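You operate a simulated robot arm through the tools that you are given. There is no shell and no other tool.

You are at the controls of a simulated robot arm. One attempt, no reset.

Task
Start the switch box and fill both of its bar meters.
Fine: depth high, send to blue, blend slider at its high mark; leave it on.

Only the result counts: the job must be done as asked and must still hold three seconds after the hand-in. Knocking over, shifting, dropping, spilling or breaking anything else fails it.

Robot
A 6-joint arm with a two-finger parallel gripper, fixed in place. Base frame: the origin is on the floor under the middle of its stand, x ahead of it, y to its left, z up. Units: m, degrees, N and s.
With the tool pointing down near the work surface it reaches from about 0.32 to 0.74 m from the base axis. Its first joint turns from -66.0 to 66.0 degrees. Payload 2.45 kg.
The TCP is the grasp point between the finger pads, 0.024 m short of the fingertips. In the tool frame z runs along the fingers and y along their closing line. Largest opening 0.068 m; finger width 0.017, thickness 0.01; the body of the gripper, 0.04 by 0.07 m, starts 0.041 m behind the TCP.
Orientation is that of the tool frame in the base frame, as [roll, pitch, yaw] about the fixed x, y, z axes, in that order (R = Rz(yaw) Ry(pitch) Rx(roll)). With the fingers straight down and closing along the base's y, the tool's x points along the base's -x, its y along +y and its z along -z.

Tools
- The arm moves only by the tool play_rows. Its argument "series" is a list that holds one entry, the list of rows, each a list of 7 numbers: the shift along the base's x, y, z in units of 150 mm (1.0 is 150 mm), then the turn, a rotation vector about the base's x, y, z in units of 180 degrees (1.0 is 180 degrees), then the closure in counts, from 0 (fully open) to 255 (shut). In form: [[[tx, ty, tz, ax, ay, az, jaw], ...]]. A call has 1 to 20 rows; each row is the pose to reach, as a shift and turn from the pose commanded when the call began. A call with a number of a shift or a turn outside -1 to 1 is refused whole. Each row takes 0.2 s and may step no farther than 0.05 m and 8.6 degrees from the row before; otherwise, or with a gripper value out of range, the whole call is refused. Where a pose cannot be reached the arm comes as near as it can. A force on the tool above 40 N (or 10 N above the force at the start of the call, whichever is more), or a blocked arm, ends the call early, and 0.2 s more pass. The fingers move at their own pace (about 0.108 m/s each) and stop on an object; they squeeze with about 30 N. The grip force told is the motor's: it shows also when the fingers shut on nothing. Time passes only in rows, and 0.2 s behind the last, so rows that repeat a pose let the fingers close. The reply holds the time, the measured pose of the TCP, the force on the tool along the base axes, the opening and the grip force, in the units named above and with some noise, with the torque about the TCP (base axes, N m) and any sound that the robot's microphone picked up, and new pictures: "pictures" is both (left out), scene, wrist or none.
- Cameras (640 x 400 px; columns grow to the right, rows downward): "scene" is fixed at [0.1754, 0.4147, 1.4625]; the picture's right is [-0.62, -0.78, 0.00], its down [-0.52, 0.41, -0.75] and it looks along [0.59, -0.47, -0.66] (base axes); focal length 342 px, centre (320, 200). "wrist" rides on the gripper at [0.084, 0.011, -0.075] in the tool frame; the picture's right is [-0.13, 0.99, 0.00], its down [-0.60, -0.08, -0.79] and it looks along [-0.79, -0.10, 0.61] (tool axes); focal length 251 px, centre (320, 200). There is no depth. A picture from a camera that has moved, and an enlarged one, comes with that camera's place and axes in the base frame and with its lens. The place of the scene camera against the robot may be out by one fixed shift of up to 0.025 m in any direction.
- inspect(camera, box): a new picture of the part [left, top, right, bottom] of that camera's present view, enlarged. No time passes.
- close_job(): hands the job in; it is judged then, once.

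Places have to be worked out from the pictures, the camera data and where the tool is seen. Open the gripper and draw the arm clear of the work before you hand the job in, unless the task says otherwise.

The tools are called after ">>>" by a JSON object that holds its "op" and its "data". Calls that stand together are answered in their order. play_rows: Moves the arm, as the interface text tells. Its arguments: {"type":"object","properties":{"series":{"type":"array"},"pictures":{"type":"string","enum":["both","scene","wrist","none"]}},"required":["series"]} The other tools are called the same way: inspect (camera, box) takes an enlarged picture of a part of a camera's view; close_job () hands the job in.

At the start:

```text
time: 0.0
eef_pos: [0.4776, 0.0945, 1.1518]
orientation: [-179.9, -0.1, -179.9]
wrist_force: [0.5, -0.3, -0.3]
torque: [-0.01, 0.01, 0.01]
finger_gap: 0.0678
finger_force: 0.0
```

scene: 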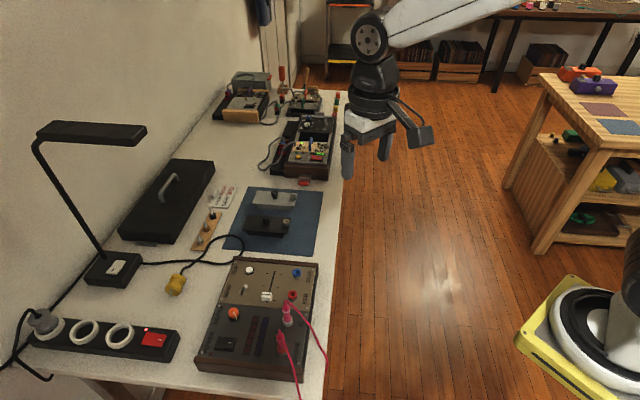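
wrist: 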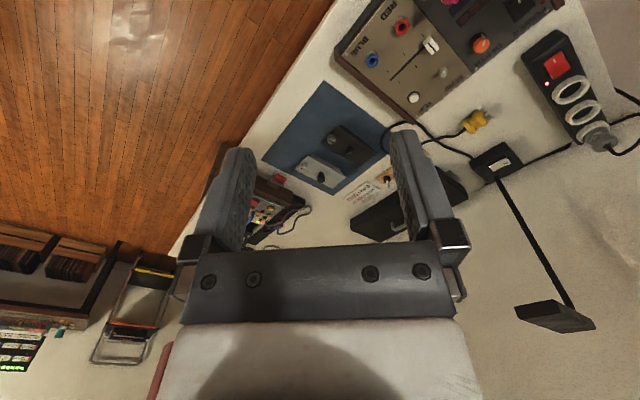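

I start by looking closely at the switch box and its surroundings in both cameras.

>>> {"op": "inspect", "data": {"camera": "scene", "box": [180, 240, 340, 400]}}

>>> {"op": "inspect", "data": {"camera": "wrist", "box": [320, 0, 640, 200]}}

>>> {"op": "inspect", "data": {"camera": "scene", "box": [0, 100, 340, 400]}}

```text
2.50 times, centred on (260, 320) of scene
camera zoom: at [0.1754, 0.4147, 1.4625], right [-0.62, -0.78, 0.0], down [-0.52, 0.41, -0.75], along [0.59, -0.47, -0.66], focal length 855 px, centre (470, -100)
```

zoom: 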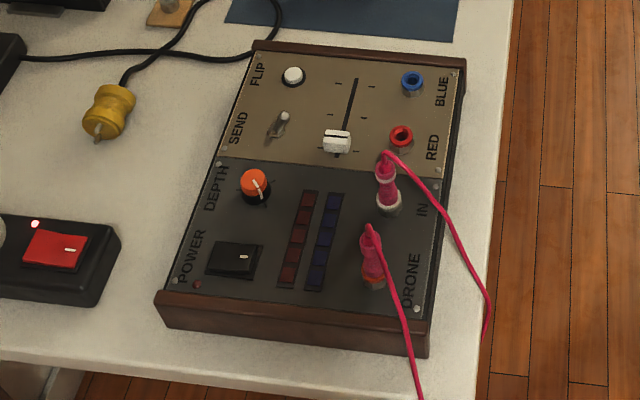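

```text
2.00 times, centred on (480, 100) of wrist
camera zoom: at [0.3939, 0.107, 1.2287], right [0.13, 0.99, 0.0], down [0.6, -0.08, 0.79], along [0.79, -0.1, -0.61], focal length 503 px, centre (0, 400)
```

zoom: 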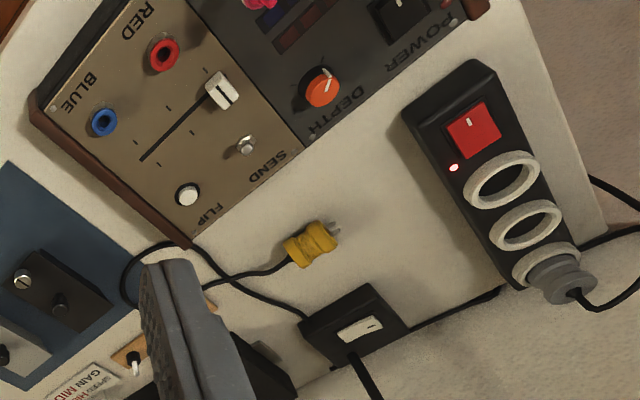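

```text
1.33 times, centred on (170, 250) of scene
camera zoom: at [0.1754, 0.4147, 1.4625], right [-0.62, -0.78, 0.0], down [-0.52, 0.41, -0.75], along [0.59, -0.47, -0.66], focal length 456 px, centre (520, 133)
```

zoom: 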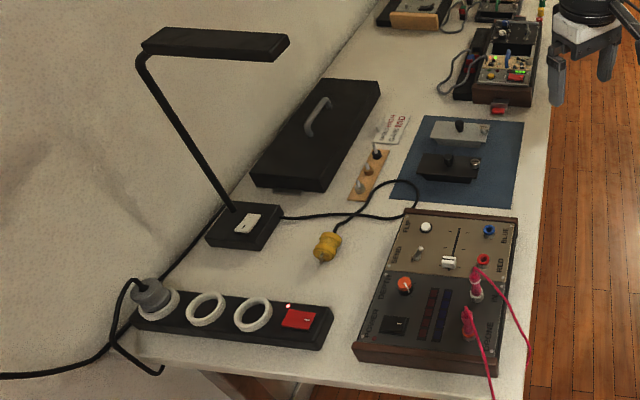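

The box seems to sit at about 45° to the base axes, top near z≈0.82–0.84. I need finer detail on the cord routing, the panel's marks, and the present states of the switches.

>>> {"op": "inspect", "data": {"camera": "scene", "box": [140, 200, 260, 300]}}

>>> {"op": "inspect", "data": {"camera": "scene", "box": [225, 250, 325, 312]}}

>>> {"op": "inspect", "data": {"camera": "scene", "box": [190, 300, 310, 390]}}

>>> {"op": "inspect", "data": {"camera": "scene", "box": [0, 240, 190, 380]}}

>>> {"op": "inspect", "data": {"camera": "wrist", "box": [330, 0, 490, 110]}}

>>> {"op": "inspect", "data": {"camera": "scene", "box": [180, 60, 340, 260]}}

```text
4.00 times, centred on (200, 250) of scene
camera zoom: at [0.1754, 0.4147, 1.4625], right [-0.62, -0.78, 0.0], down [-0.52, 0.41, -0.75], along [0.59, -0.47, -0.66], focal length 1368 px, centre (800, 0)
```

zoom: 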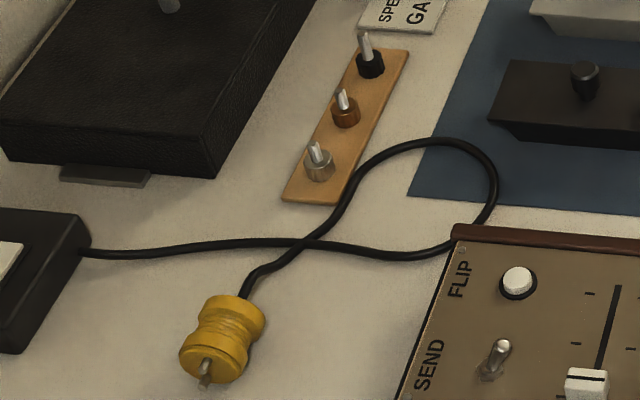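

```text
6.40 times, centred on (275, 281) of scene
camera zoom: at [0.1754, 0.4147, 1.4625], right [-0.62, -0.78, 0.0], down [-0.52, 0.41, -0.75], along [0.59, -0.47, -0.66], focal length 2188 px, centre (608, -318)
```

zoom: 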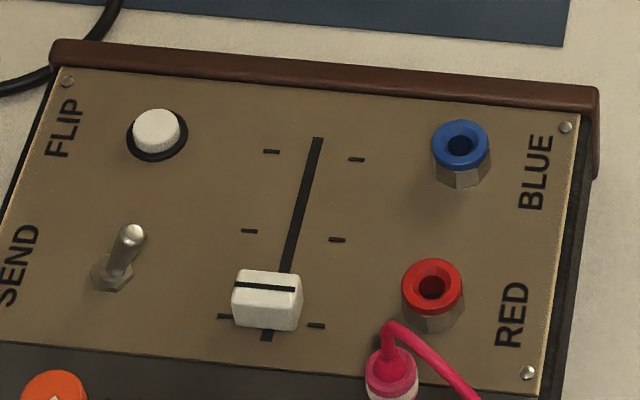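

```text
4.44 times, centred on (250, 345) of scene
camera zoom: at [0.1754, 0.4147, 1.4625], right [-0.62, -0.78, 0.0], down [-0.52, 0.41, -0.75], along [0.59, -0.47, -0.66], focal length 1520 px, centre (631, -444)
```

zoom: 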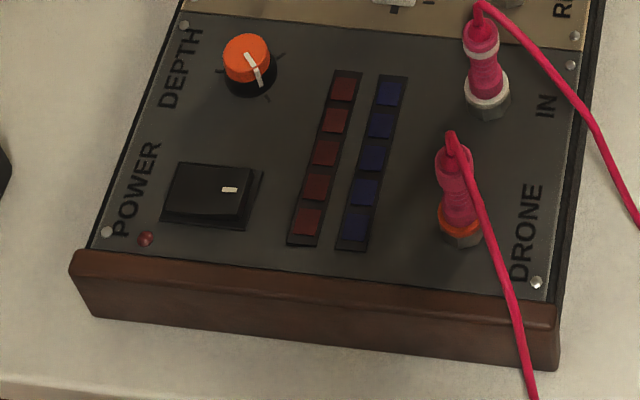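

```text
2.86 times, centred on (95, 310) of scene
camera zoom: at [0.1754, 0.4147, 1.4625], right [-0.62, -0.78, 0.0], down [-0.52, 0.41, -0.75], along [0.59, -0.47, -0.66], focal length 977 px, centre (963, -114)
```

zoom: 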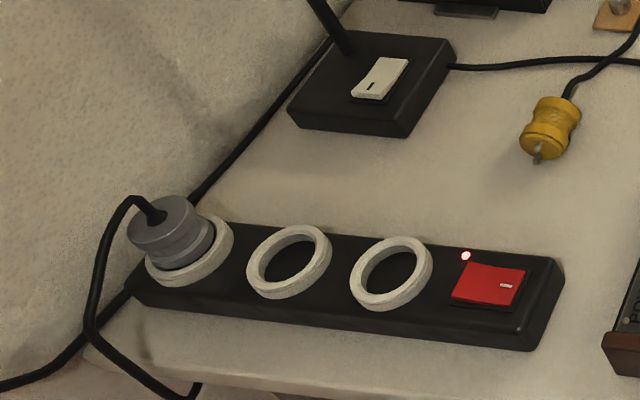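

```text
3.64 times, centred on (410, 55) of wrist
camera zoom: at [0.3939, 0.107, 1.2287], right [0.13, 0.99, 0.0], down [0.6, -0.08, 0.79], along [0.79, -0.1, -0.61], focal length 914 px, centre (-7, 727)
```

zoom: 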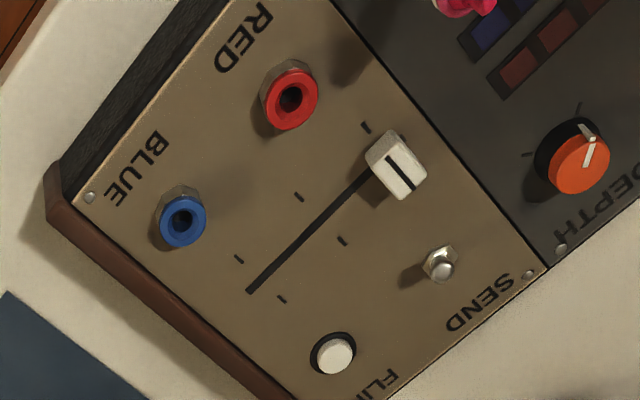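

```text
2.00 times, centred on (260, 160) of scene
camera zoom: at [0.1754, 0.4147, 1.4625], right [-0.62, -0.78, 0.0], down [-0.52, 0.41, -0.75], along [0.59, -0.47, -0.66], focal length 684 px, centre (440, 280)
```

zoom: 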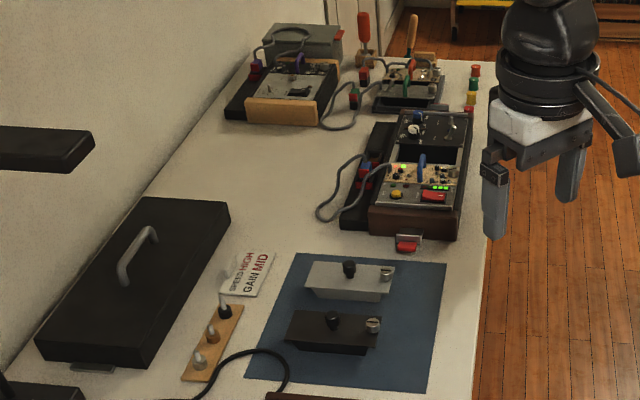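

The POWER LED is dark, the slider is at the low end, and the DEPTH pointer is near a lower tick. The yellow plug appears to belong to the lamp cord. I move the arm over to look at the panel from nearer with the wrist camera, closing the fingers on the way so they block less of the view.

>>> {"op": "play_rows", "data": {"series": [[[-0.05, 0.17, -0.1, 0, 0, 0, 255], [-0.1, 0.34, -0.2, 0, 0, 0, 255], [-0.15, 0.51, -0.3, 0, 0, 0, 255], [-0.2, 0.68, -0.4, 0, 0, 0, 255], [-0.25, 0.85, -0.5, 0, 0, 0, 255], [-0.25, 0.95, -0.6, 0, 0, 0, 255], [-0.25, 0.95, -0.6, 0, 0, 0, 255]]]}}

```text
time: 1.6
eef_pos: [0.4392, 0.2377, 1.0623]
orientation: [-180.0, 0.0, 179.9]
wrist_force: [0.0, 0.5, 0.3]
torque: [0.0, 0.0, -0.01]
finger_gap: 0.0
finger_force: 24.0
camera wrist: at [0.3568, 0.2494, 1.1377], right [0.13, 0.99, 0.0], down [0.6, -0.08, 0.79], along [0.79, -0.1, -0.61], focal length 251 px, centre (320, 200)
```

scene: 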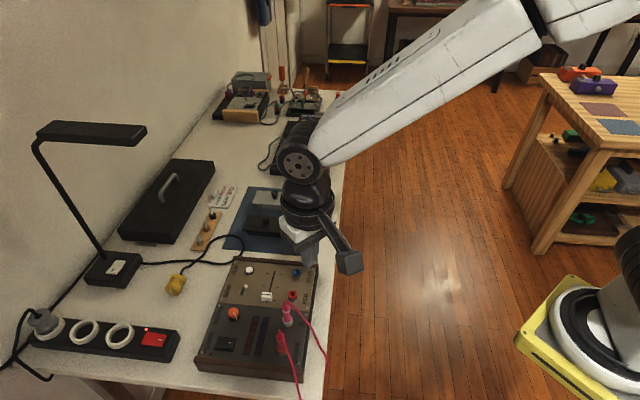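
wrist: 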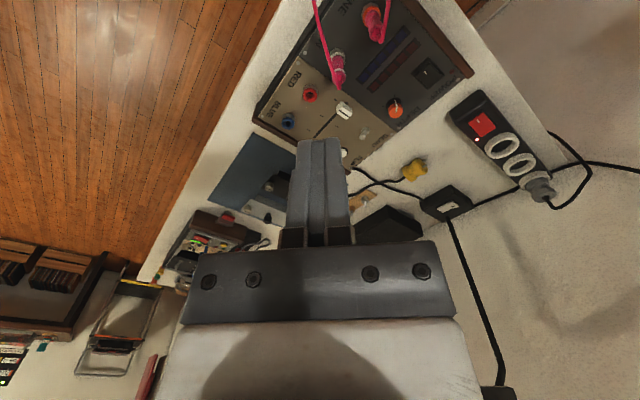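

Now the panel is in view of the wrist camera; I enlarge its parts.

>>> {"op": "inspect", "data": {"camera": "wrist", "box": [245, 50, 405, 150]}}

>>> {"op": "inspect", "data": {"camera": "wrist", "box": [320, 0, 480, 120]}}

>>> {"op": "inspect", "data": {"camera": "wrist", "box": [370, 40, 450, 120]}}

```text
4.00 times, centred on (325, 100) of wrist
camera zoom: at [0.3568, 0.2494, 1.1377], right [0.13, 0.99, 0.0], down [0.6, -0.08, 0.79], along [0.79, -0.1, -0.61], focal length 1006 px, centre (300, 600)
```

zoom: 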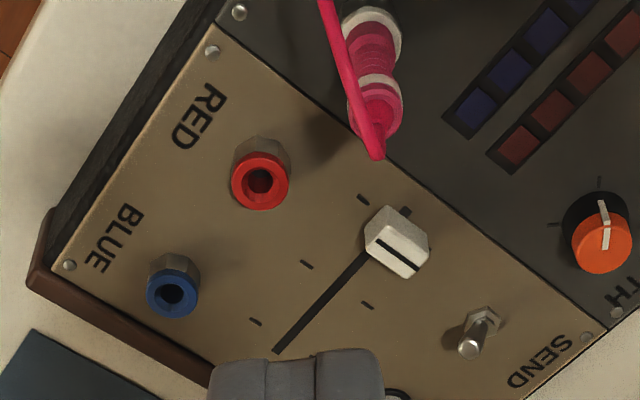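

```text
3.33 times, centred on (400, 60) of wrist
camera zoom: at [0.3568, 0.2494, 1.1377], right [0.13, 0.99, 0.0], down [0.6, -0.08, 0.79], along [0.79, -0.1, -0.61], focal length 838 px, centre (53, 667)
```

zoom: 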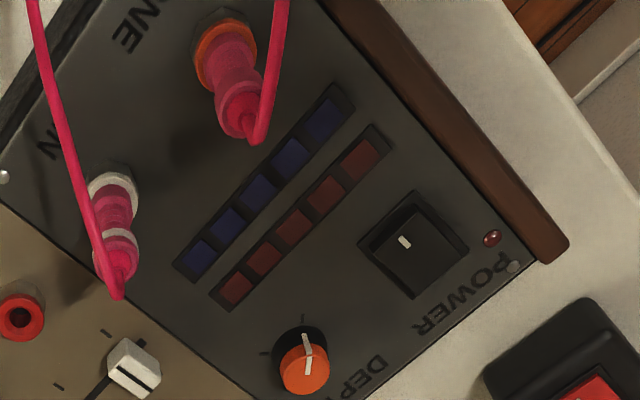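

```text
5.00 times, centred on (410, 80) of wrist
camera zoom: at [0.3568, 0.2494, 1.1377], right [0.13, 0.99, 0.0], down [0.6, -0.08, 0.79], along [0.79, -0.1, -0.61], focal length 1257 px, centre (-130, 800)
```

zoom: 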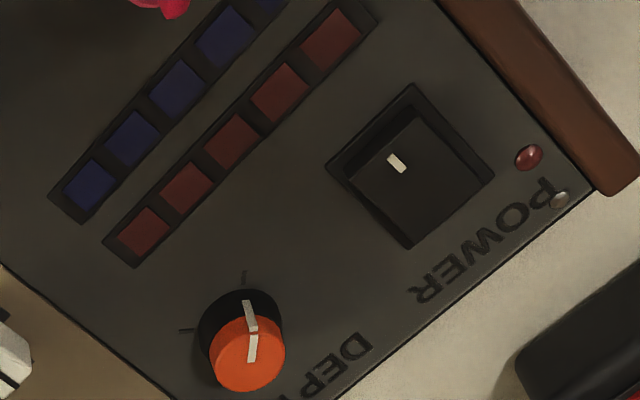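

Triangulating from the two wrist views puts BLUE at (0.593, 0.169), RED (0.551, 0.211), SEND (0.632, 0.294), DEPTH (0.587, 0.335), POWER (0.547, 0.378) and the slider cap (0.579, 0.259), with the panel at z≈0.785. I go lower for a closer look at the SEND lever and the rocker, staying well above the plugs.

>>> {"op": "play_rows", "data": {"series": [[[0.1, 0.1, -0.15, 0, 0, 0, 255], [0.2, 0.2, -0.3, 0, 0, 0, 255], [0.25, 0.3, -0.45, 0, 0, 0, 255], [0.25, 0.4, -0.55, 0, 0, 0, 255], [0.25, 0.4, -0.55, 0, 0, 0, 255]]]}}

```text
time: 2.8
eef_pos: [0.476, 0.2962, 0.9799]
orientation: [180.0, 0.1, 180.0]
wrist_force: [-0.7, -0.5, 0.1]
torque: [-0.02, 0.03, 0.01]
finger_gap: 0.0
finger_force: 23.6
camera wrist: at [0.3934, 0.3096, 1.0556], right [0.13, 0.99, 0.0], down [0.6, -0.08, 0.79], along [0.79, -0.1, -0.61], focal length 251 px, centre (320, 200)
```

scene: 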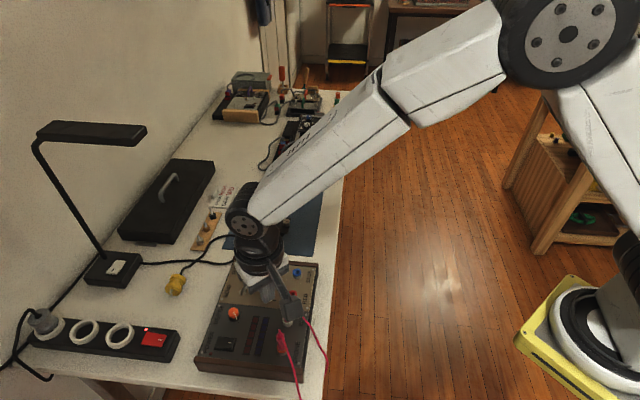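
wrist: 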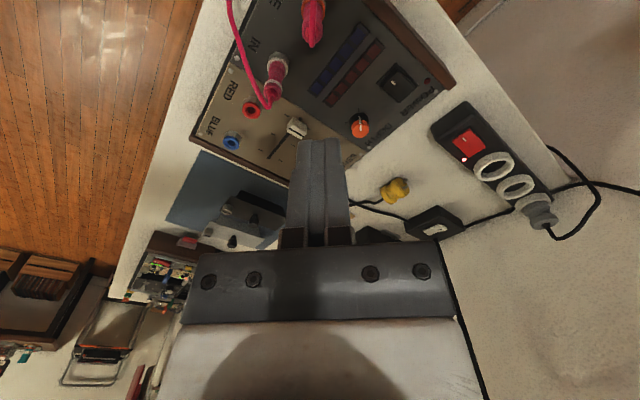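

The rocker and knob are clear now; I enlarge them.

>>> {"op": "inspect", "data": {"camera": "wrist", "box": [340, 50, 440, 150]}}

>>> {"op": "inspect", "data": {"camera": "wrist", "box": [430, 100, 530, 190]}}

>>> {"op": "inspect", "data": {"camera": "wrist", "box": [220, 0, 340, 120]}}

```text
4.00 times, centred on (390, 100) of wrist
camera zoom: at [0.3934, 0.3096, 1.0556], right [0.13, 0.99, 0.0], down [0.6, -0.08, 0.79], along [0.79, -0.1, -0.61], focal length 1006 px, centre (40, 600)
```

zoom: 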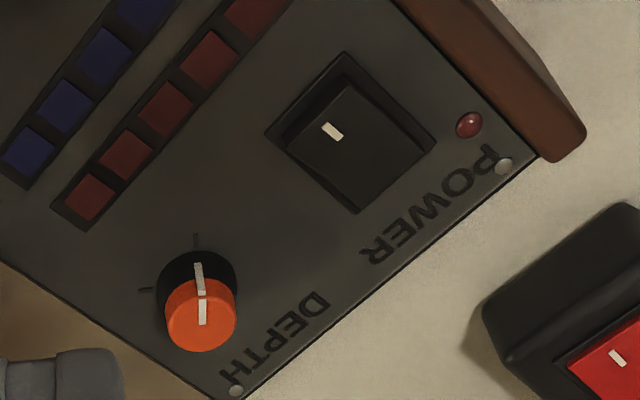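

```text
4.44 times, centred on (480, 145) of wrist
camera zoom: at [0.3934, 0.3096, 1.0556], right [0.13, 0.99, 0.0], down [0.6, -0.08, 0.79], along [0.79, -0.1, -0.61], focal length 1118 px, centre (-391, 444)
```

zoom: 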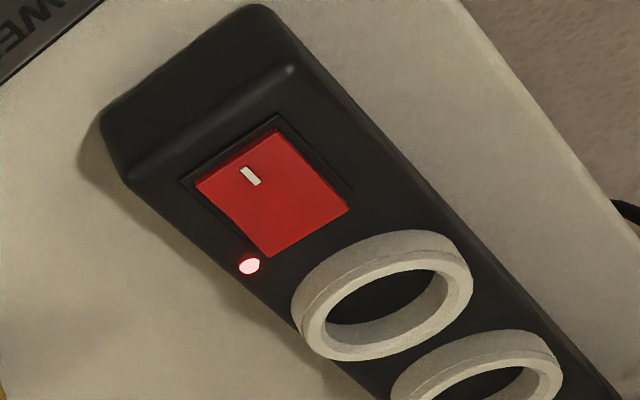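

```text
3.33 times, centred on (280, 60) of wrist
camera zoom: at [0.3934, 0.3096, 1.0556], right [0.13, 0.99, 0.0], down [0.6, -0.08, 0.79], along [0.79, -0.1, -0.61], focal length 838 px, centre (453, 667)
```

zoom: 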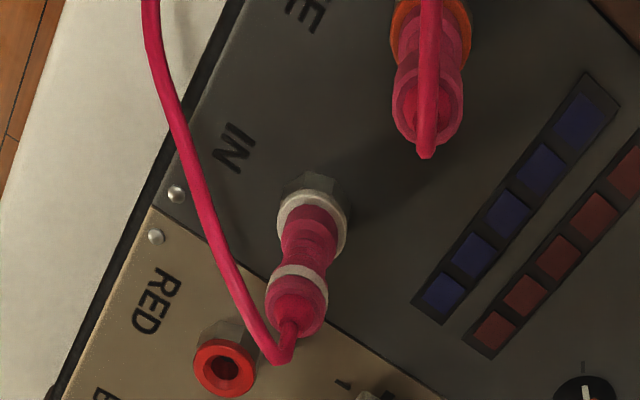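

The POWER rocker's marked side (robot side) looks raised, while the lit strip's marked side is pressed, so pressing the mark should turn it on. I rotate the tool -45° so its camera stays away from the pink plugs, and hover above the marked half of the rocker at about (0.541, 0.371).

>>> {"op": "play_rows", "data": {"series": [[[0.07, 0.08, -0.05, 0, 0, -0.045, 255], [0.14, 0.16, -0.1, 0, 0, -0.09, 255], [0.21, 0.24, -0.15, 0, 0, -0.135, 255], [0.28, 0.32, -0.2, 0, 0, -0.18, 255], [0.35, 0.4, -0.25, 0, 0, -0.225, 255], [0.423, 0.493, -0.35, 0, 0, -0.25, 255], [0.423, 0.493, -0.45, 0, 0, -0.25, 255], [0.423, 0.493, -0.45, 0, 0, -0.25, 255]]]}}

```text
time: 4.6
eef_pos: [0.54, 0.3707, 0.9123]
orientation: [-180.0, 0.0, 135.0]
wrist_force: [0.4, -0.3, -0.4]
torque: [0.02, 0.01, -0.04]
finger_gap: 0.0001
finger_force: 23.9
camera wrist: at [0.489, 0.4401, 0.9885], right [0.79, 0.61, 0.0], down [0.37, -0.48, 0.79], along [0.48, -0.63, -0.61], focal length 251 px, centre (320, 200)
```

scene: 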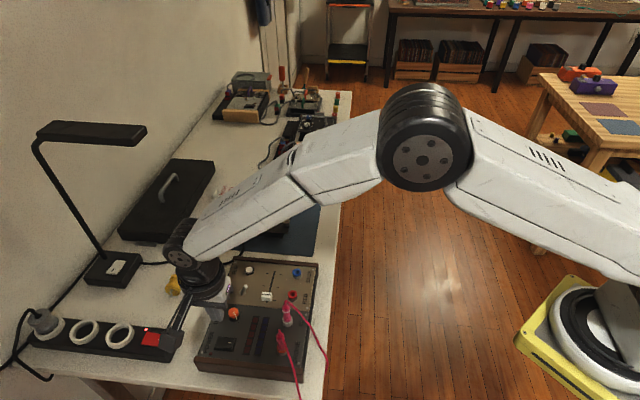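
wrist: 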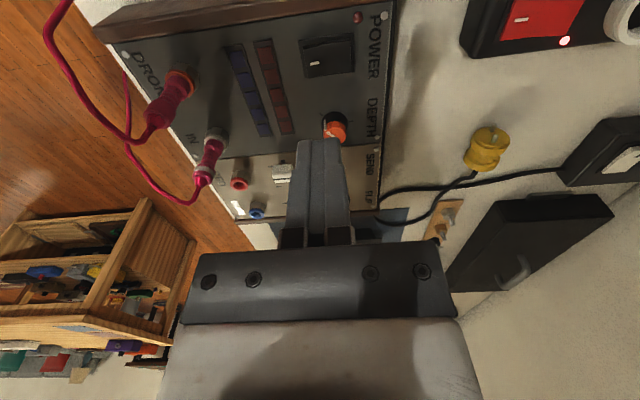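

The point below the fingertips at panel height should project to about (320, 60) in the wrist view, right on the rocker's mark. I check it enlarged before descending.

>>> {"op": "inspect", "data": {"camera": "wrist", "box": [280, 0, 400, 100]}}

>>> {"op": "inspect", "data": {"camera": "wrist", "box": [100, 50, 380, 225]}}

```text
4.00 times, centred on (340, 50) of wrist
camera zoom: at [0.489, 0.4401, 0.9885], right [0.79, 0.61, 0.0], down [0.37, -0.48, 0.79], along [0.48, -0.63, -0.61], focal length 1006 px, centre (240, 800)
```

zoom: 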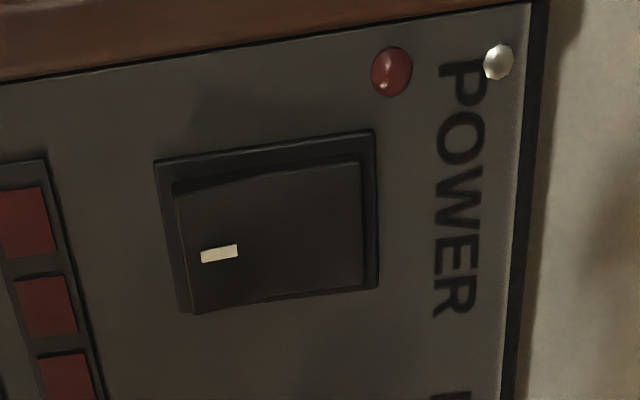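

```text
2.29 times, centred on (240, 138) of wrist
camera zoom: at [0.489, 0.4401, 0.9885], right [0.79, 0.61, 0.0], down [0.37, -0.48, 0.79], along [0.48, -0.63, -0.61], focal length 575 px, centre (503, 343)
```

zoom: 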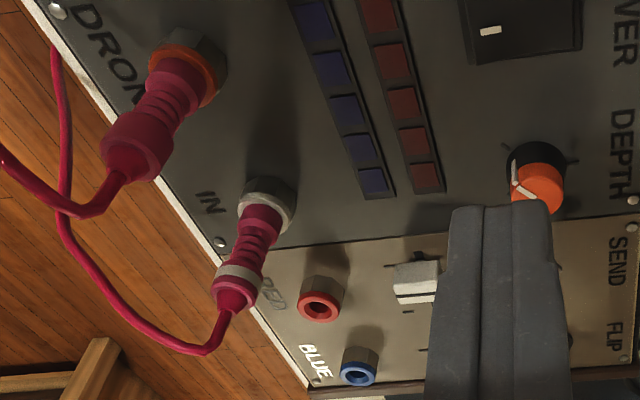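

The mark side is indeed the raised one. I descend in two stages, first to just above the rocker.

>>> {"op": "play_rows", "data": {"series": [[[0, 0, -0.2, 0, 0, 0, 255], [0, 0, -0.4, 0, 0, 0, 255], [0, 0, -0.5, 0, 0, 0, 255], [0, 0, -0.55, 0, 0, 0, 255], [0, 0, -0.57, 0, 0, 0, 255], [0, 0, -0.59, 0, 0, 0, 255]]], "pictures": "wrist"}}

```text
time: 6.0
eef_pos: [0.5412, 0.371, 0.8244]
orientation: [180.0, 0.0, 135.0]
wrist_force: [0.5, -0.1, -0.4]
torque: [-0.01, 0.01, -0.05]
finger_gap: 0.0
finger_force: 23.6
camera wrist: at [0.4891, 0.4396, 0.9001], right [0.79, 0.61, 0.0], down [0.37, -0.48, 0.79], along [0.48, -0.63, -0.61], focal length 251 px, centre (320, 200)
```

wrist: 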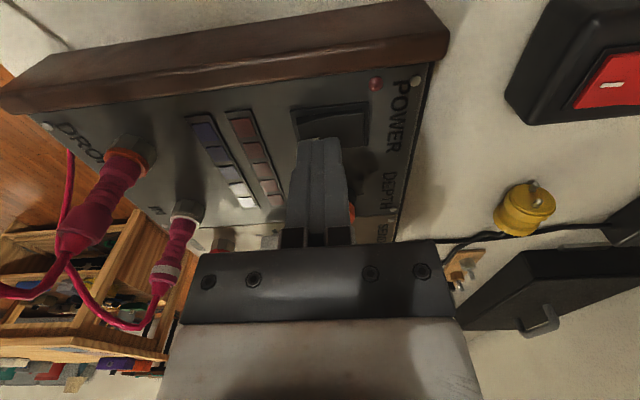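

No contact yet at fingertip z≈0.800. I continue down in about 1.5 mm steps and watch the force.

>>> {"op": "play_rows", "data": {"series": [[[0, 0, -0.01, 0, 0, 0, 255], [0, 0, -0.02, 0, 0, 0, 255], [0, 0, -0.03, 0, 0, 0, 255], [0, 0, -0.04, 0, 0, 0, 255], [0, 0, -0.04, 0, 0, 0, 255]]], "pictures": "wrist"}}

```text
time: 7.2
eef_pos: [0.5403, 0.3706, 0.8187]
orientation: [-180.0, 0.0, 135.0]
wrist_force: [-0.8, 0.4, -0.7]
torque: [0.01, -0.02, -0.02]
finger_gap: 0.0001
finger_force: 23.9
camera wrist: at [0.4896, 0.4397, 0.8943], right [0.79, 0.61, 0.0], down [0.37, -0.48, 0.79], along [0.48, -0.63, -0.61], focal length 251 px, centre (320, 200)
```

wrist: 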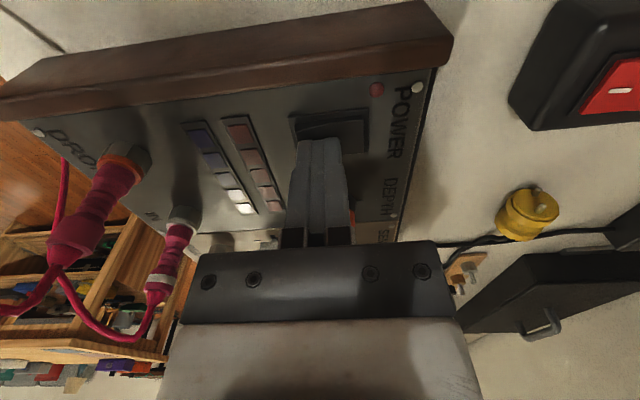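

Still no contact force at fingertip z≈0.795. I go on down another 6 mm in small steps.

>>> {"op": "play_rows", "data": {"series": [[[0, 0, -0.01, 0, 0, 0, 255], [0, 0, -0.02, 0, 0, 0, 255], [0, 0, -0.03, 0, 0, 0, 255], [0, 0, -0.04, 0, 0, 0, 255], [0, 0, -0.04, 0, 0, 0, 255]]], "pictures": "wrist"}}

```text
time: 8.2
eef_pos: [0.5407, 0.3708, 0.8167]
orientation: [179.9, 0.1, 135.0]
wrist_force: [-4.2, -3.1, 10.5]
torque: [-0.04, 0.13, 0.02]
finger_gap: 0.0
finger_force: 23.8
heard: click, click, click, click, click, click, click
stopped in row 5: the force on the tool passed its limit at 43 N (the readings are from after the stop); the commanded pose is now the measured one
camera wrist: at [0.4901, 0.4402, 0.8922], right [0.79, 0.61, 0.0], down [0.37, -0.48, 0.79], along [0.48, -0.63, -0.61], focal length 251 px, centre (320, 200)
```

wrist: 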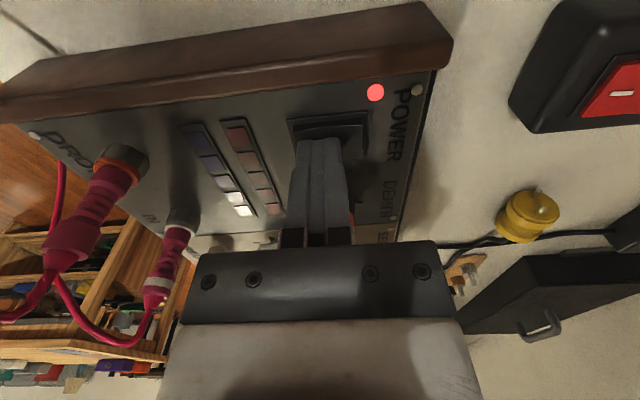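

The LED lit up with the press. I retreat straight up and look at the panel and the meters.

>>> {"op": "play_rows", "data": {"series": [[[0, 0, 0.05, 0, 0, 0, 255], [0, 0, 0.2, 0, 0, 0, 255], [0, 0, 0.5, 0, 0, 0, 255], [0, 0, 0.8, 0, 0, 0, 255], [0, 0, 1.0, 0, 0, 0, 255], [0, 0, 1.0, 0, 0, 0, 255]]]}}

>>> {"op": "inspect", "data": {"camera": "scene", "box": [190, 250, 330, 390]}}

>>> {"op": "inspect", "data": {"camera": "wrist", "box": [180, 0, 420, 150]}}

```text
time: 9.6
eef_pos: [0.54, 0.3718, 0.9651]
orientation: [179.9, 0.1, 135.0]
wrist_force: [-0.4, -0.1, -0.2]
torque: [-0.04, -0.01, 0.01]
finger_gap: 0.0
finger_force: 23.9
camera wrist: at [0.4898, 0.4401, 1.0417], right [0.79, 0.61, 0.0], down [0.37, -0.48, 0.79], along [0.48, -0.63, -0.61], focal length 251 px, centre (320, 200)
```

scene: 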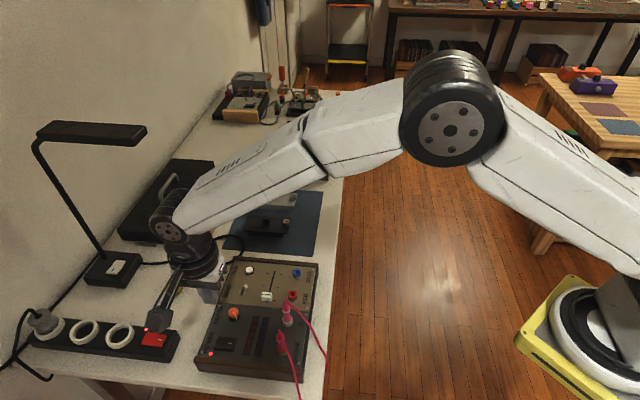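
wrist: 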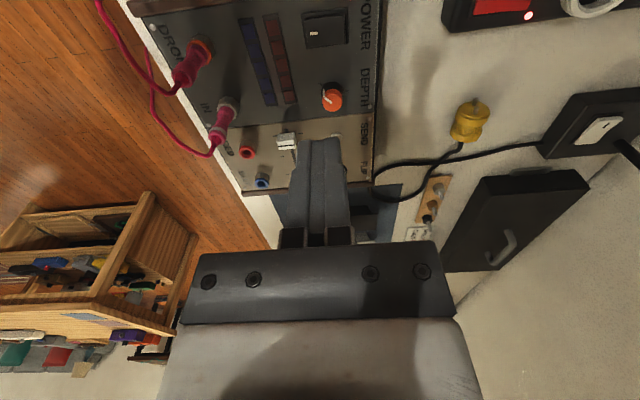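

```text
2.86 times, centred on (260, 320) of scene
camera zoom: at [0.1754, 0.4147, 1.4625], right [-0.62, -0.78, 0.0], down [-0.52, 0.41, -0.75], along [0.59, -0.47, -0.66], focal length 977 px, centre (491, -143)
```

zoom: 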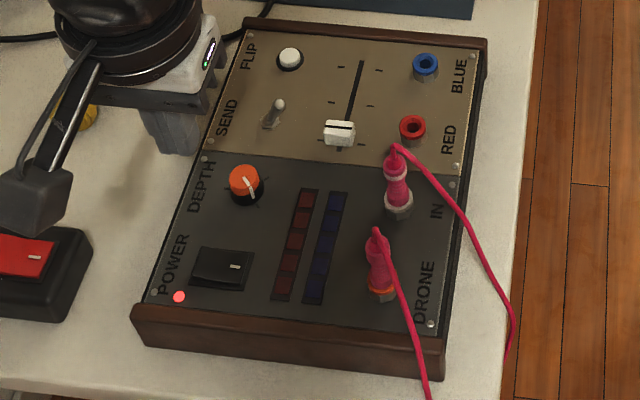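

```text
2.67 times, centred on (300, 75) of wrist
camera zoom: at [0.4898, 0.4401, 1.0417], right [0.79, 0.61, 0.0], down [0.37, -0.48, 0.79], along [0.48, -0.63, -0.61], focal length 670 px, centre (373, 533)
```

zoom: 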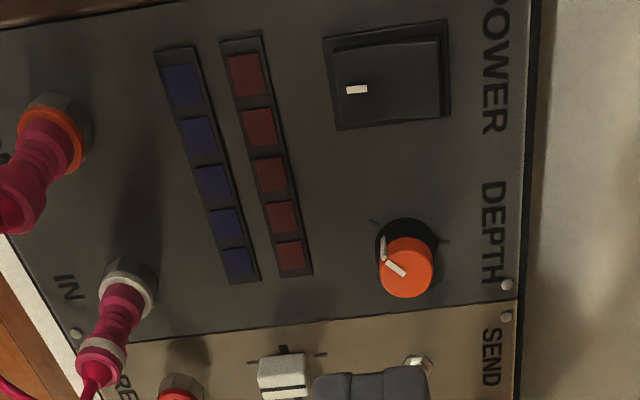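

Power is on: the LED stays lit, and the meters are dark while depth and slider are low. Next is the DEPTH knob; I enlarge its ticks to find how far it has to turn, and also look at the SEND lever.

>>> {"op": "inspect", "data": {"camera": "scene", "box": [220, 300, 250, 325]}}

>>> {"op": "inspect", "data": {"camera": "wrist", "box": [300, 70, 360, 115]}}

>>> {"op": "inspect", "data": {"camera": "scene", "box": [235, 275, 265, 300]}}

```text
16.00 times, centred on (235, 312) of scene
camera zoom: at [0.1754, 0.4147, 1.4625], right [-0.62, -0.78, 0.0], down [-0.52, 0.41, -0.75], along [0.59, -0.47, -0.66], focal length 5470 px, centre (1680, -1600)
```

zoom: 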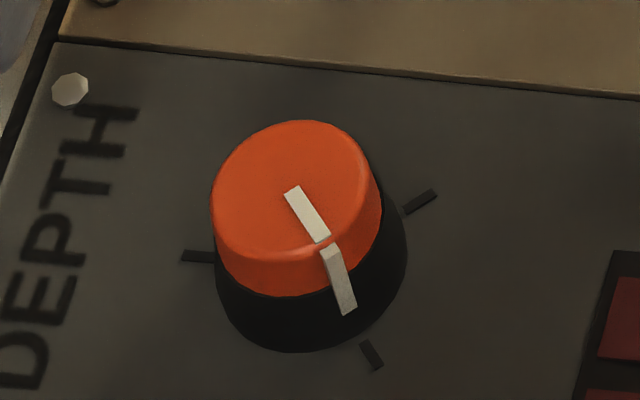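

```text
8.89 times, centred on (330, 92) of wrist
camera zoom: at [0.4898, 0.4401, 1.0417], right [0.79, 0.61, 0.0], down [0.37, -0.48, 0.79], along [0.48, -0.63, -0.61], focal length 2235 px, centre (231, 1156)
```

zoom: 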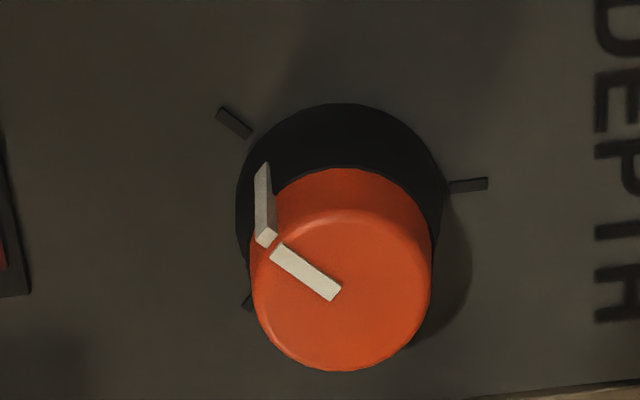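

```text
16.00 times, centred on (250, 288) of scene
camera zoom: at [0.1754, 0.4147, 1.4625], right [-0.62, -0.78, 0.0], down [-0.52, 0.41, -0.75], along [0.59, -0.47, -0.66], focal length 5470 px, centre (1440, -1200)
```

zoom: 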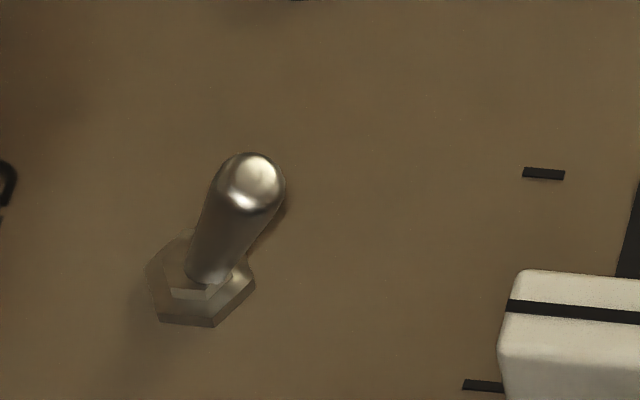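

The ticks sit at -135°/0°/+135°, with the pointer on the low one (toward -x), so high is 270° clockwise, pointing toward -y. The knob's axis works out at (0.587, 0.334) with its top at z≈0.805; I go above it with yaw 180 and the fingers partly open.

>>> {"op": "play_rows", "data": {"series": [[[0.06, -0.05, 0, 0, 0, 0.045, 86], [0.12, -0.1, -0.05, 0, 0, 0.09, 86], [0.18, -0.15, -0.1, 0, 0, 0.135, 86], [0.24, -0.2, -0.2, 0, 0, 0.18, 86], [0.311, -0.245, -0.35, 0, 0, 0.225, 86], [0.311, -0.245, -0.5, 0, 0, 0.25, 86], [0.311, -0.245, -0.6, 0, 0, 0.25, 86], [0.311, -0.245, -0.6, 0, 0, 0.25, 86]]]}}

```text
time: 11.4
eef_pos: [0.5892, 0.3344, 0.8762]
orientation: [-179.9, 0.1, -179.9]
wrist_force: [0.2, 0.5, -0.2]
torque: [0.01, 0.02, 0.03]
finger_gap: 0.0452
finger_force: 0.1
camera wrist: at [0.5046, 0.3469, 0.9513], right [0.13, 0.99, 0.0], down [0.6, -0.08, 0.79], along [0.79, -0.1, -0.61], focal length 251 px, centre (320, 200)
```

scene: 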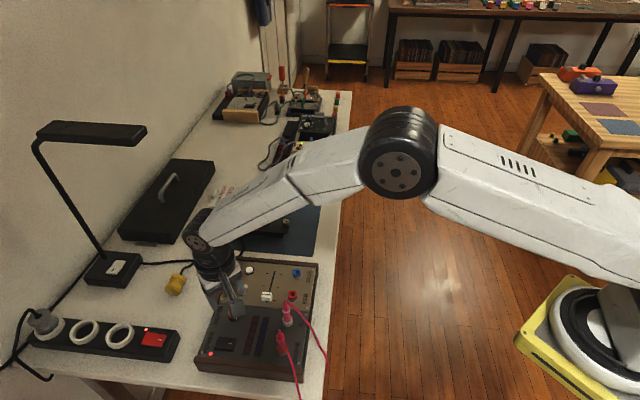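
wrist: 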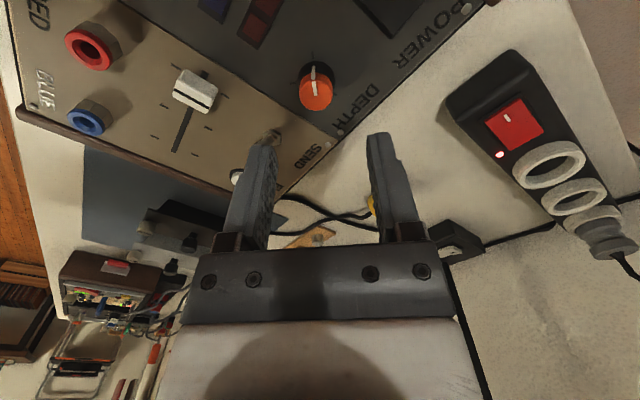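

The knob sits nearly centred below; I enlarge to measure the remaining offset.

>>> {"op": "inspect", "data": {"camera": "wrist", "box": [270, 50, 370, 130]}}

>>> {"op": "inspect", "data": {"camera": "wrist", "box": [130, 60, 300, 200]}}

```text
5.00 times, centred on (320, 90) of wrist
camera zoom: at [0.5046, 0.3469, 0.9513], right [0.13, 0.99, 0.0], down [0.6, -0.08, 0.79], along [0.79, -0.1, -0.61], focal length 1257 px, centre (320, 750)
```

zoom: 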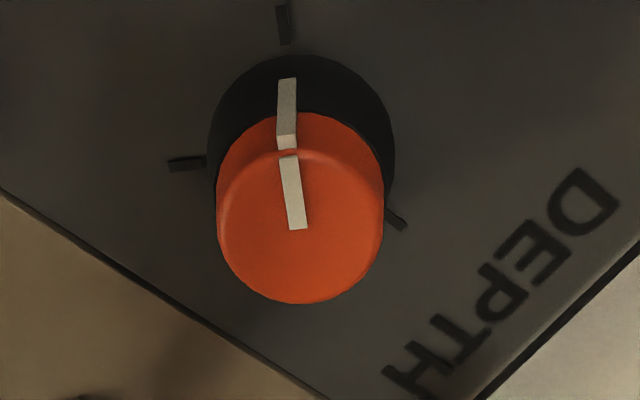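

```text
2.86 times, centred on (215, 130) of wrist
camera zoom: at [0.5046, 0.3469, 0.9513], right [0.13, 0.99, 0.0], down [0.6, -0.08, 0.79], along [0.79, -0.1, -0.61], focal length 718 px, centre (620, 400)
```

zoom: 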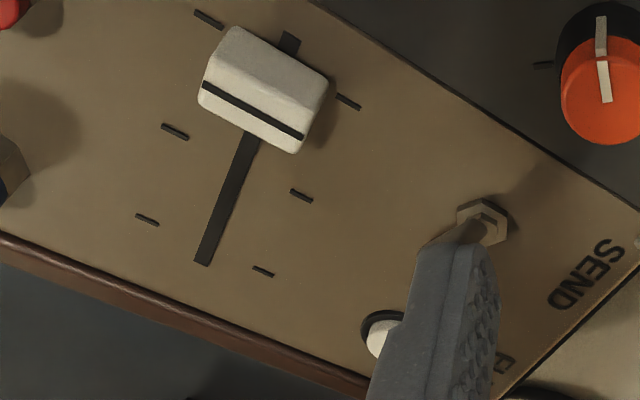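

The knob is offset about (-1, -2) mm from the TCP. I correct that and descend with the fingers around the knob, keeping the fingertips some 6 mm above the panel.

>>> {"op": "play_rows", "data": {"series": [[[-0.0067, -0.0147, -0.1, 0, 0, 0, 86], [-0.0067, -0.0147, -0.2, 0, 0, 0, 86], [-0.0067, -0.0147, -0.3, 0, 0, 0, 86], [-0.0067, -0.0147, -0.36, 0, 0, 0, 86], [-0.0067, -0.0147, -0.405, 0, 0, 0, 86], [-0.0067, -0.0147, -0.405, 0, 0, 0, 86]]]}}

>>> {"op": "inspect", "data": {"camera": "wrist", "box": [240, 80, 400, 200]}}

```text
time: 12.8
eef_pos: [0.5863, 0.3326, 0.8151]
orientation: [-180.0, 0.2, -179.9]
wrist_force: [0.5, 0.8, 0.5]
torque: [0.01, 0.0, 0.01]
finger_gap: 0.0454
finger_force: 0.0
camera wrist: at [0.5034, 0.3453, 0.8904], right [0.13, 0.99, 0.0], down [0.6, -0.08, 0.79], along [0.79, -0.1, -0.61], focal length 251 px, centre (320, 200)
```

scene: 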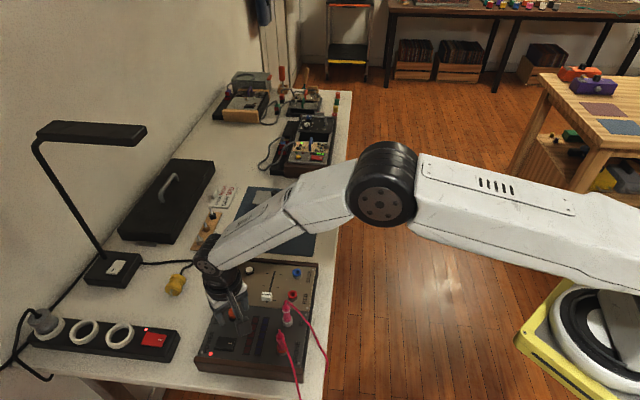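
wrist: 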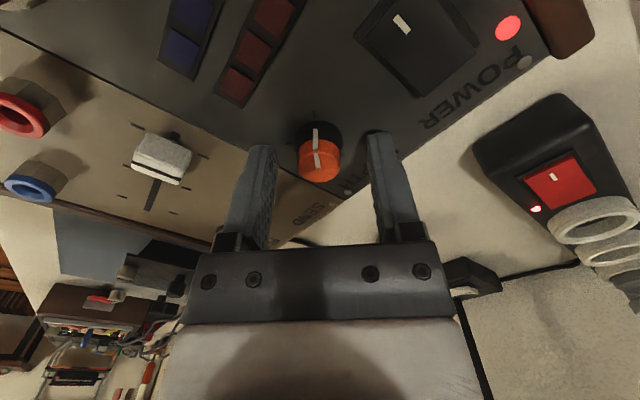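

```text
3.33 times, centred on (320, 140) of wrist
camera zoom: at [0.5034, 0.3453, 0.8904], right [0.13, 0.99, 0.0], down [0.6, -0.08, 0.79], along [0.79, -0.1, -0.61], focal length 838 px, centre (320, 400)
```

zoom: 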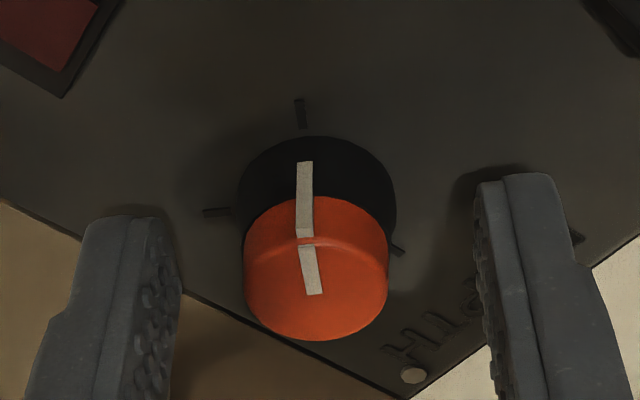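

The fingers straddle the knob well (offset under 1 mm). I close on it.

>>> {"op": "play_rows", "data": {"series": [[[0, -0.003, 0, 0, 0, 0, 120], [0, -0.003, 0, 0, 0, 0, 150], [0, -0.003, 0, 0, 0, 0, 200], [0, -0.003, 0, 0, 0, 0, 255], [0, -0.003, 0, 0, 0, 0, 255]]], "pictures": "wrist"}}

```text
time: 14.0
eef_pos: [0.5867, 0.3329, 0.8141]
orientation: [-179.9, 0.1, -179.9]
wrist_force: [-0.4, 1.5, -1.6]
torque: [0.02, -0.08, 0.04]
finger_gap: 0.0213
finger_force: 37.8
camera wrist: at [0.5031, 0.3446, 0.8905], right [0.13, 0.99, 0.0], down [0.6, -0.08, 0.79], along [0.79, -0.1, -0.61], focal length 251 px, centre (320, 200)
```

wrist: 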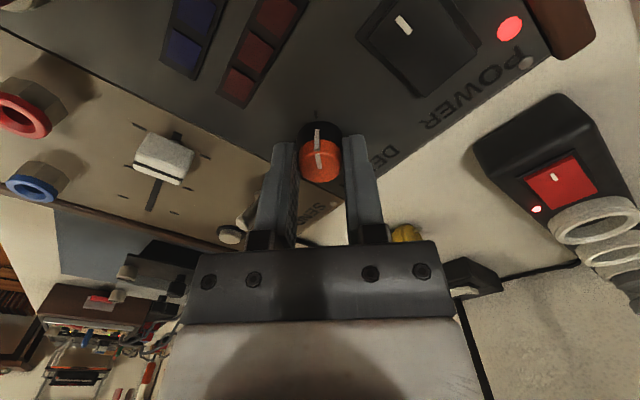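

Firm, well-centred grip (side force only ~1.5 N). I turn it 135° clockwise.

>>> {"op": "play_rows", "data": {"series": [[[0, 0, 0, 0, 0, -0.045, 255], [0, 0, 0, 0, 0, -0.09, 255], [0, 0, 0, 0, 0, -0.135, 255], [0, 0, 0, 0, 0, -0.18, 255], [0, 0, 0, 0, 0, -0.225, 255], [0, 0, 0, 0, 0, -0.27, 255], [0, 0, 0, 0, 0, -0.315, 255], [0, 0, 0, 0, 0, -0.36, 255], [0, 0, 0, 0, 0, -0.405, 255], [0, 0, 0, 0, 0, -0.45, 255], [0, 0, 0, 0, 0, -0.495, 255], [0, 0, 0, 0, 0, -0.54, 255], [0, 0, 0, 0, 0, -0.585, 255], [0, 0, 0, 0, 0, -0.63, 255], [0, 0, 0, 0, 0, -0.675, 255], [0, 0, 0, 0, 0, -0.72, 255], [0, 0, 0, 0, 0, -0.75, 255], [0, 0, 0, 0, 0, -0.75, 255]]]}}

```text
time: 17.8
eef_pos: [0.5865, 0.333, 0.8158]
orientation: [179.9, -0.1, 44.9]
wrist_force: [11.1, 17.3, -15.6]
torque: [0.26, -0.08, -0.02]
finger_gap: 0.0214
finger_force: 38.6
camera wrist: at [0.6554, 0.3857, 0.8908], right [0.61, -0.79, 0.0], down [-0.48, -0.37, 0.79], along [-0.63, -0.48, -0.61], focal length 251 px, centre (320, 200)
```

scene: 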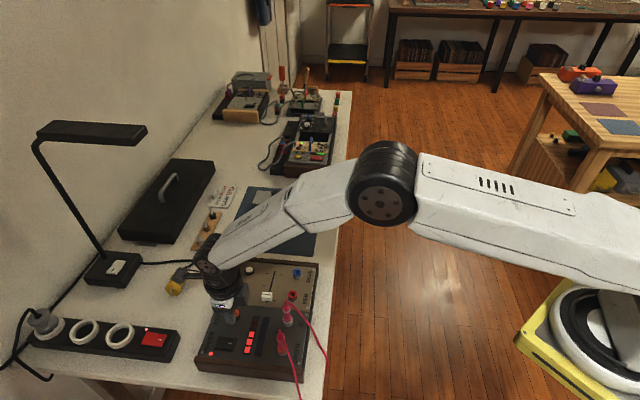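
wrist: 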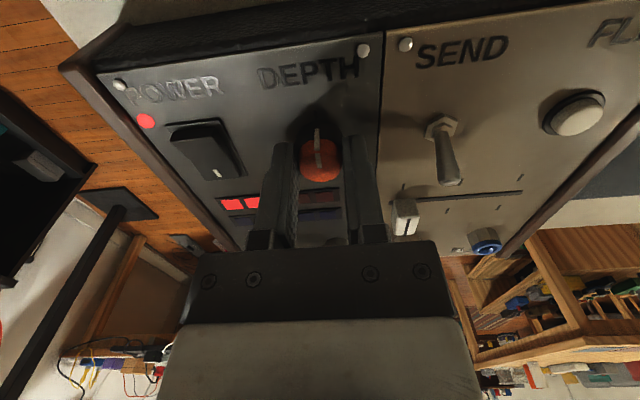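

The red meter has partly lit at mid depth. I check the scene enlarged before releasing.

>>> {"op": "inspect", "data": {"camera": "scene", "box": [190, 250, 330, 390]}}

>>> {"op": "inspect", "data": {"camera": "wrist", "box": [270, 100, 370, 180]}}

>>> {"op": "inspect", "data": {"camera": "wrist", "box": [380, 20, 640, 260]}}

```text
2.86 times, centred on (260, 320) of scene
camera zoom: at [0.1759, 0.4153, 1.4623], right [-0.62, -0.78, 0.0], down [-0.52, 0.41, -0.75], along [0.59, -0.47, -0.66], focal length 977 px, centre (491, -143)
```

zoom: 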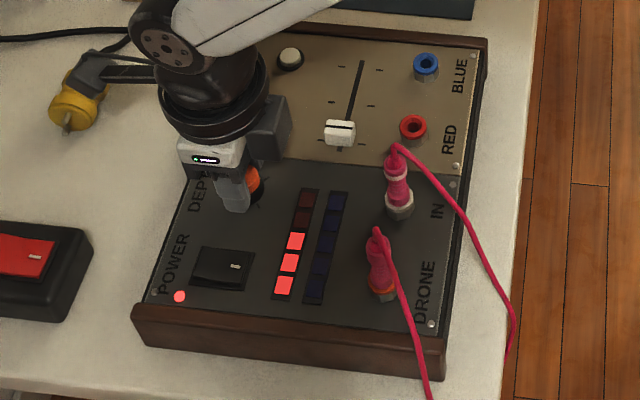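

```text
5.00 times, centred on (320, 140) of wrist
camera zoom: at [0.6554, 0.3857, 0.8908], right [0.61, -0.79, 0.0], down [-0.48, -0.37, 0.79], along [-0.63, -0.48, -0.61], focal length 1257 px, centre (320, 500)
```

zoom: 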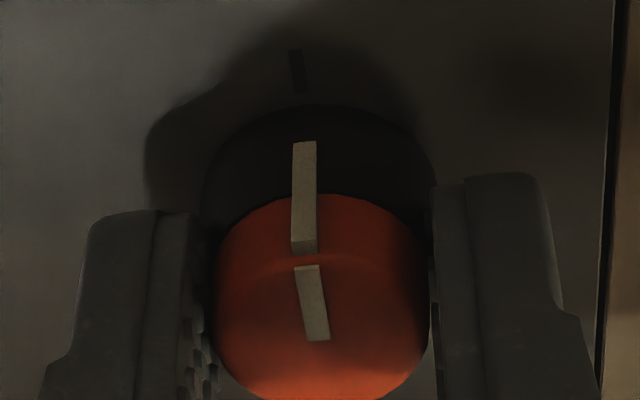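

```text
1.67 times, centred on (510, 140) of wrist
camera zoom: at [0.6554, 0.3857, 0.8908], right [0.61, -0.79, 0.0], down [-0.48, -0.37, 0.79], along [-0.63, -0.48, -0.61], focal length 419 px, centre (3, 300)
```

zoom: 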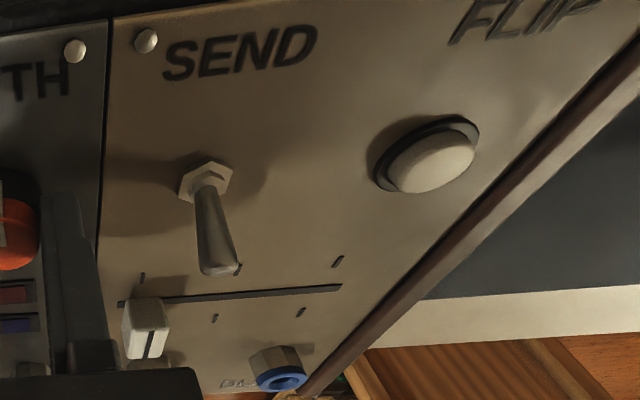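

Red shows 3 of 5 at mid depth, as expected; the pointer sits on the mid tick. I open the fingers, turn the tool back +135°, then re-grip.

>>> {"op": "play_rows", "data": {"series": [[[0, 0, 0, 0, 0, 0, 86], [0, 0, 0, 0, 0, 0, 86], [0, 0, 0, 0, 0, 0.045, 86], [0, 0, 0, 0, 0, 0.09, 86], [0, 0, 0, 0, 0, 0.135, 86], [0, 0, 0, 0, 0, 0.18, 86], [0, 0, 0, 0, 0, 0.225, 86], [0, 0, 0, 0, 0, 0.27, 86], [0, 0, 0, 0, 0, 0.315, 86], [0, 0, 0, 0, 0, 0.36, 86], [0, 0, 0, 0, 0, 0.405, 86], [0, 0, 0, 0, 0, 0.45, 86], [0, 0, 0, 0, 0, 0.495, 86], [0, 0, 0, 0, 0, 0.54, 86], [0, 0, 0, 0, 0, 0.585, 86], [0, 0, 0, 0, 0, 0.63, 86], [0, 0, 0, 0, 0, 0.675, 86], [0, 0, 0, 0, 0, 0.72, 86], [0, 0, 0, 0, 0, 0.75, 86], [0, 0, 0, 0, 0, 0.75, 86]]]}}

>>> {"op": "inspect", "data": {"camera": "wrist", "box": [240, 80, 400, 200]}}

```text
time: 22.0
eef_pos: [0.5867, 0.3322, 0.8156]
orientation: [179.9, 0.0, -179.9]
wrist_force: [0.6, 0.3, 0.0]
torque: [-0.02, 0.0, -0.03]
finger_gap: 0.0452
finger_force: 0.1
camera wrist: at [0.5034, 0.3441, 0.8907], right [0.13, 0.99, 0.0], down [0.6, -0.08, 0.79], along [0.79, -0.1, -0.61], focal length 251 px, centre (320, 200)
```

scene: 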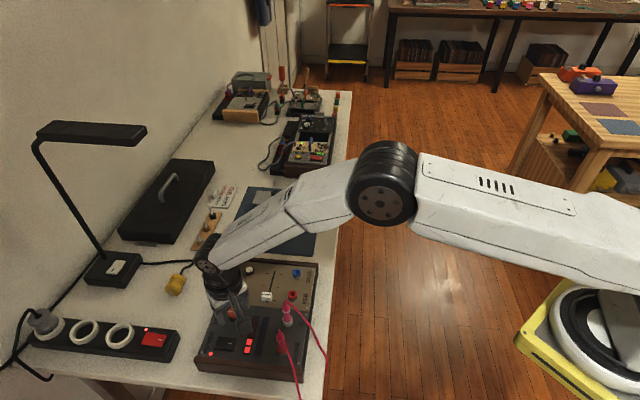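
wrist: 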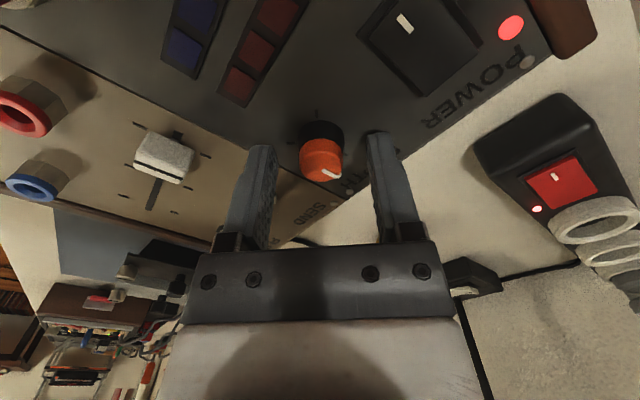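

```text
3.33 times, centred on (320, 140) of wrist
camera zoom: at [0.5034, 0.3441, 0.8907], right [0.13, 0.99, 0.0], down [0.6, -0.08, 0.79], along [0.79, -0.1, -0.61], focal length 838 px, centre (320, 400)
```

zoom: 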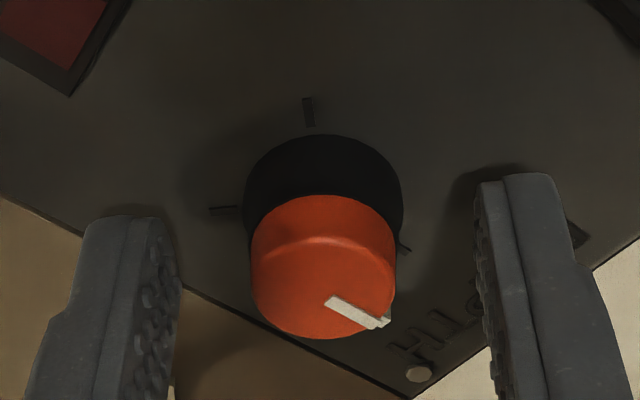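

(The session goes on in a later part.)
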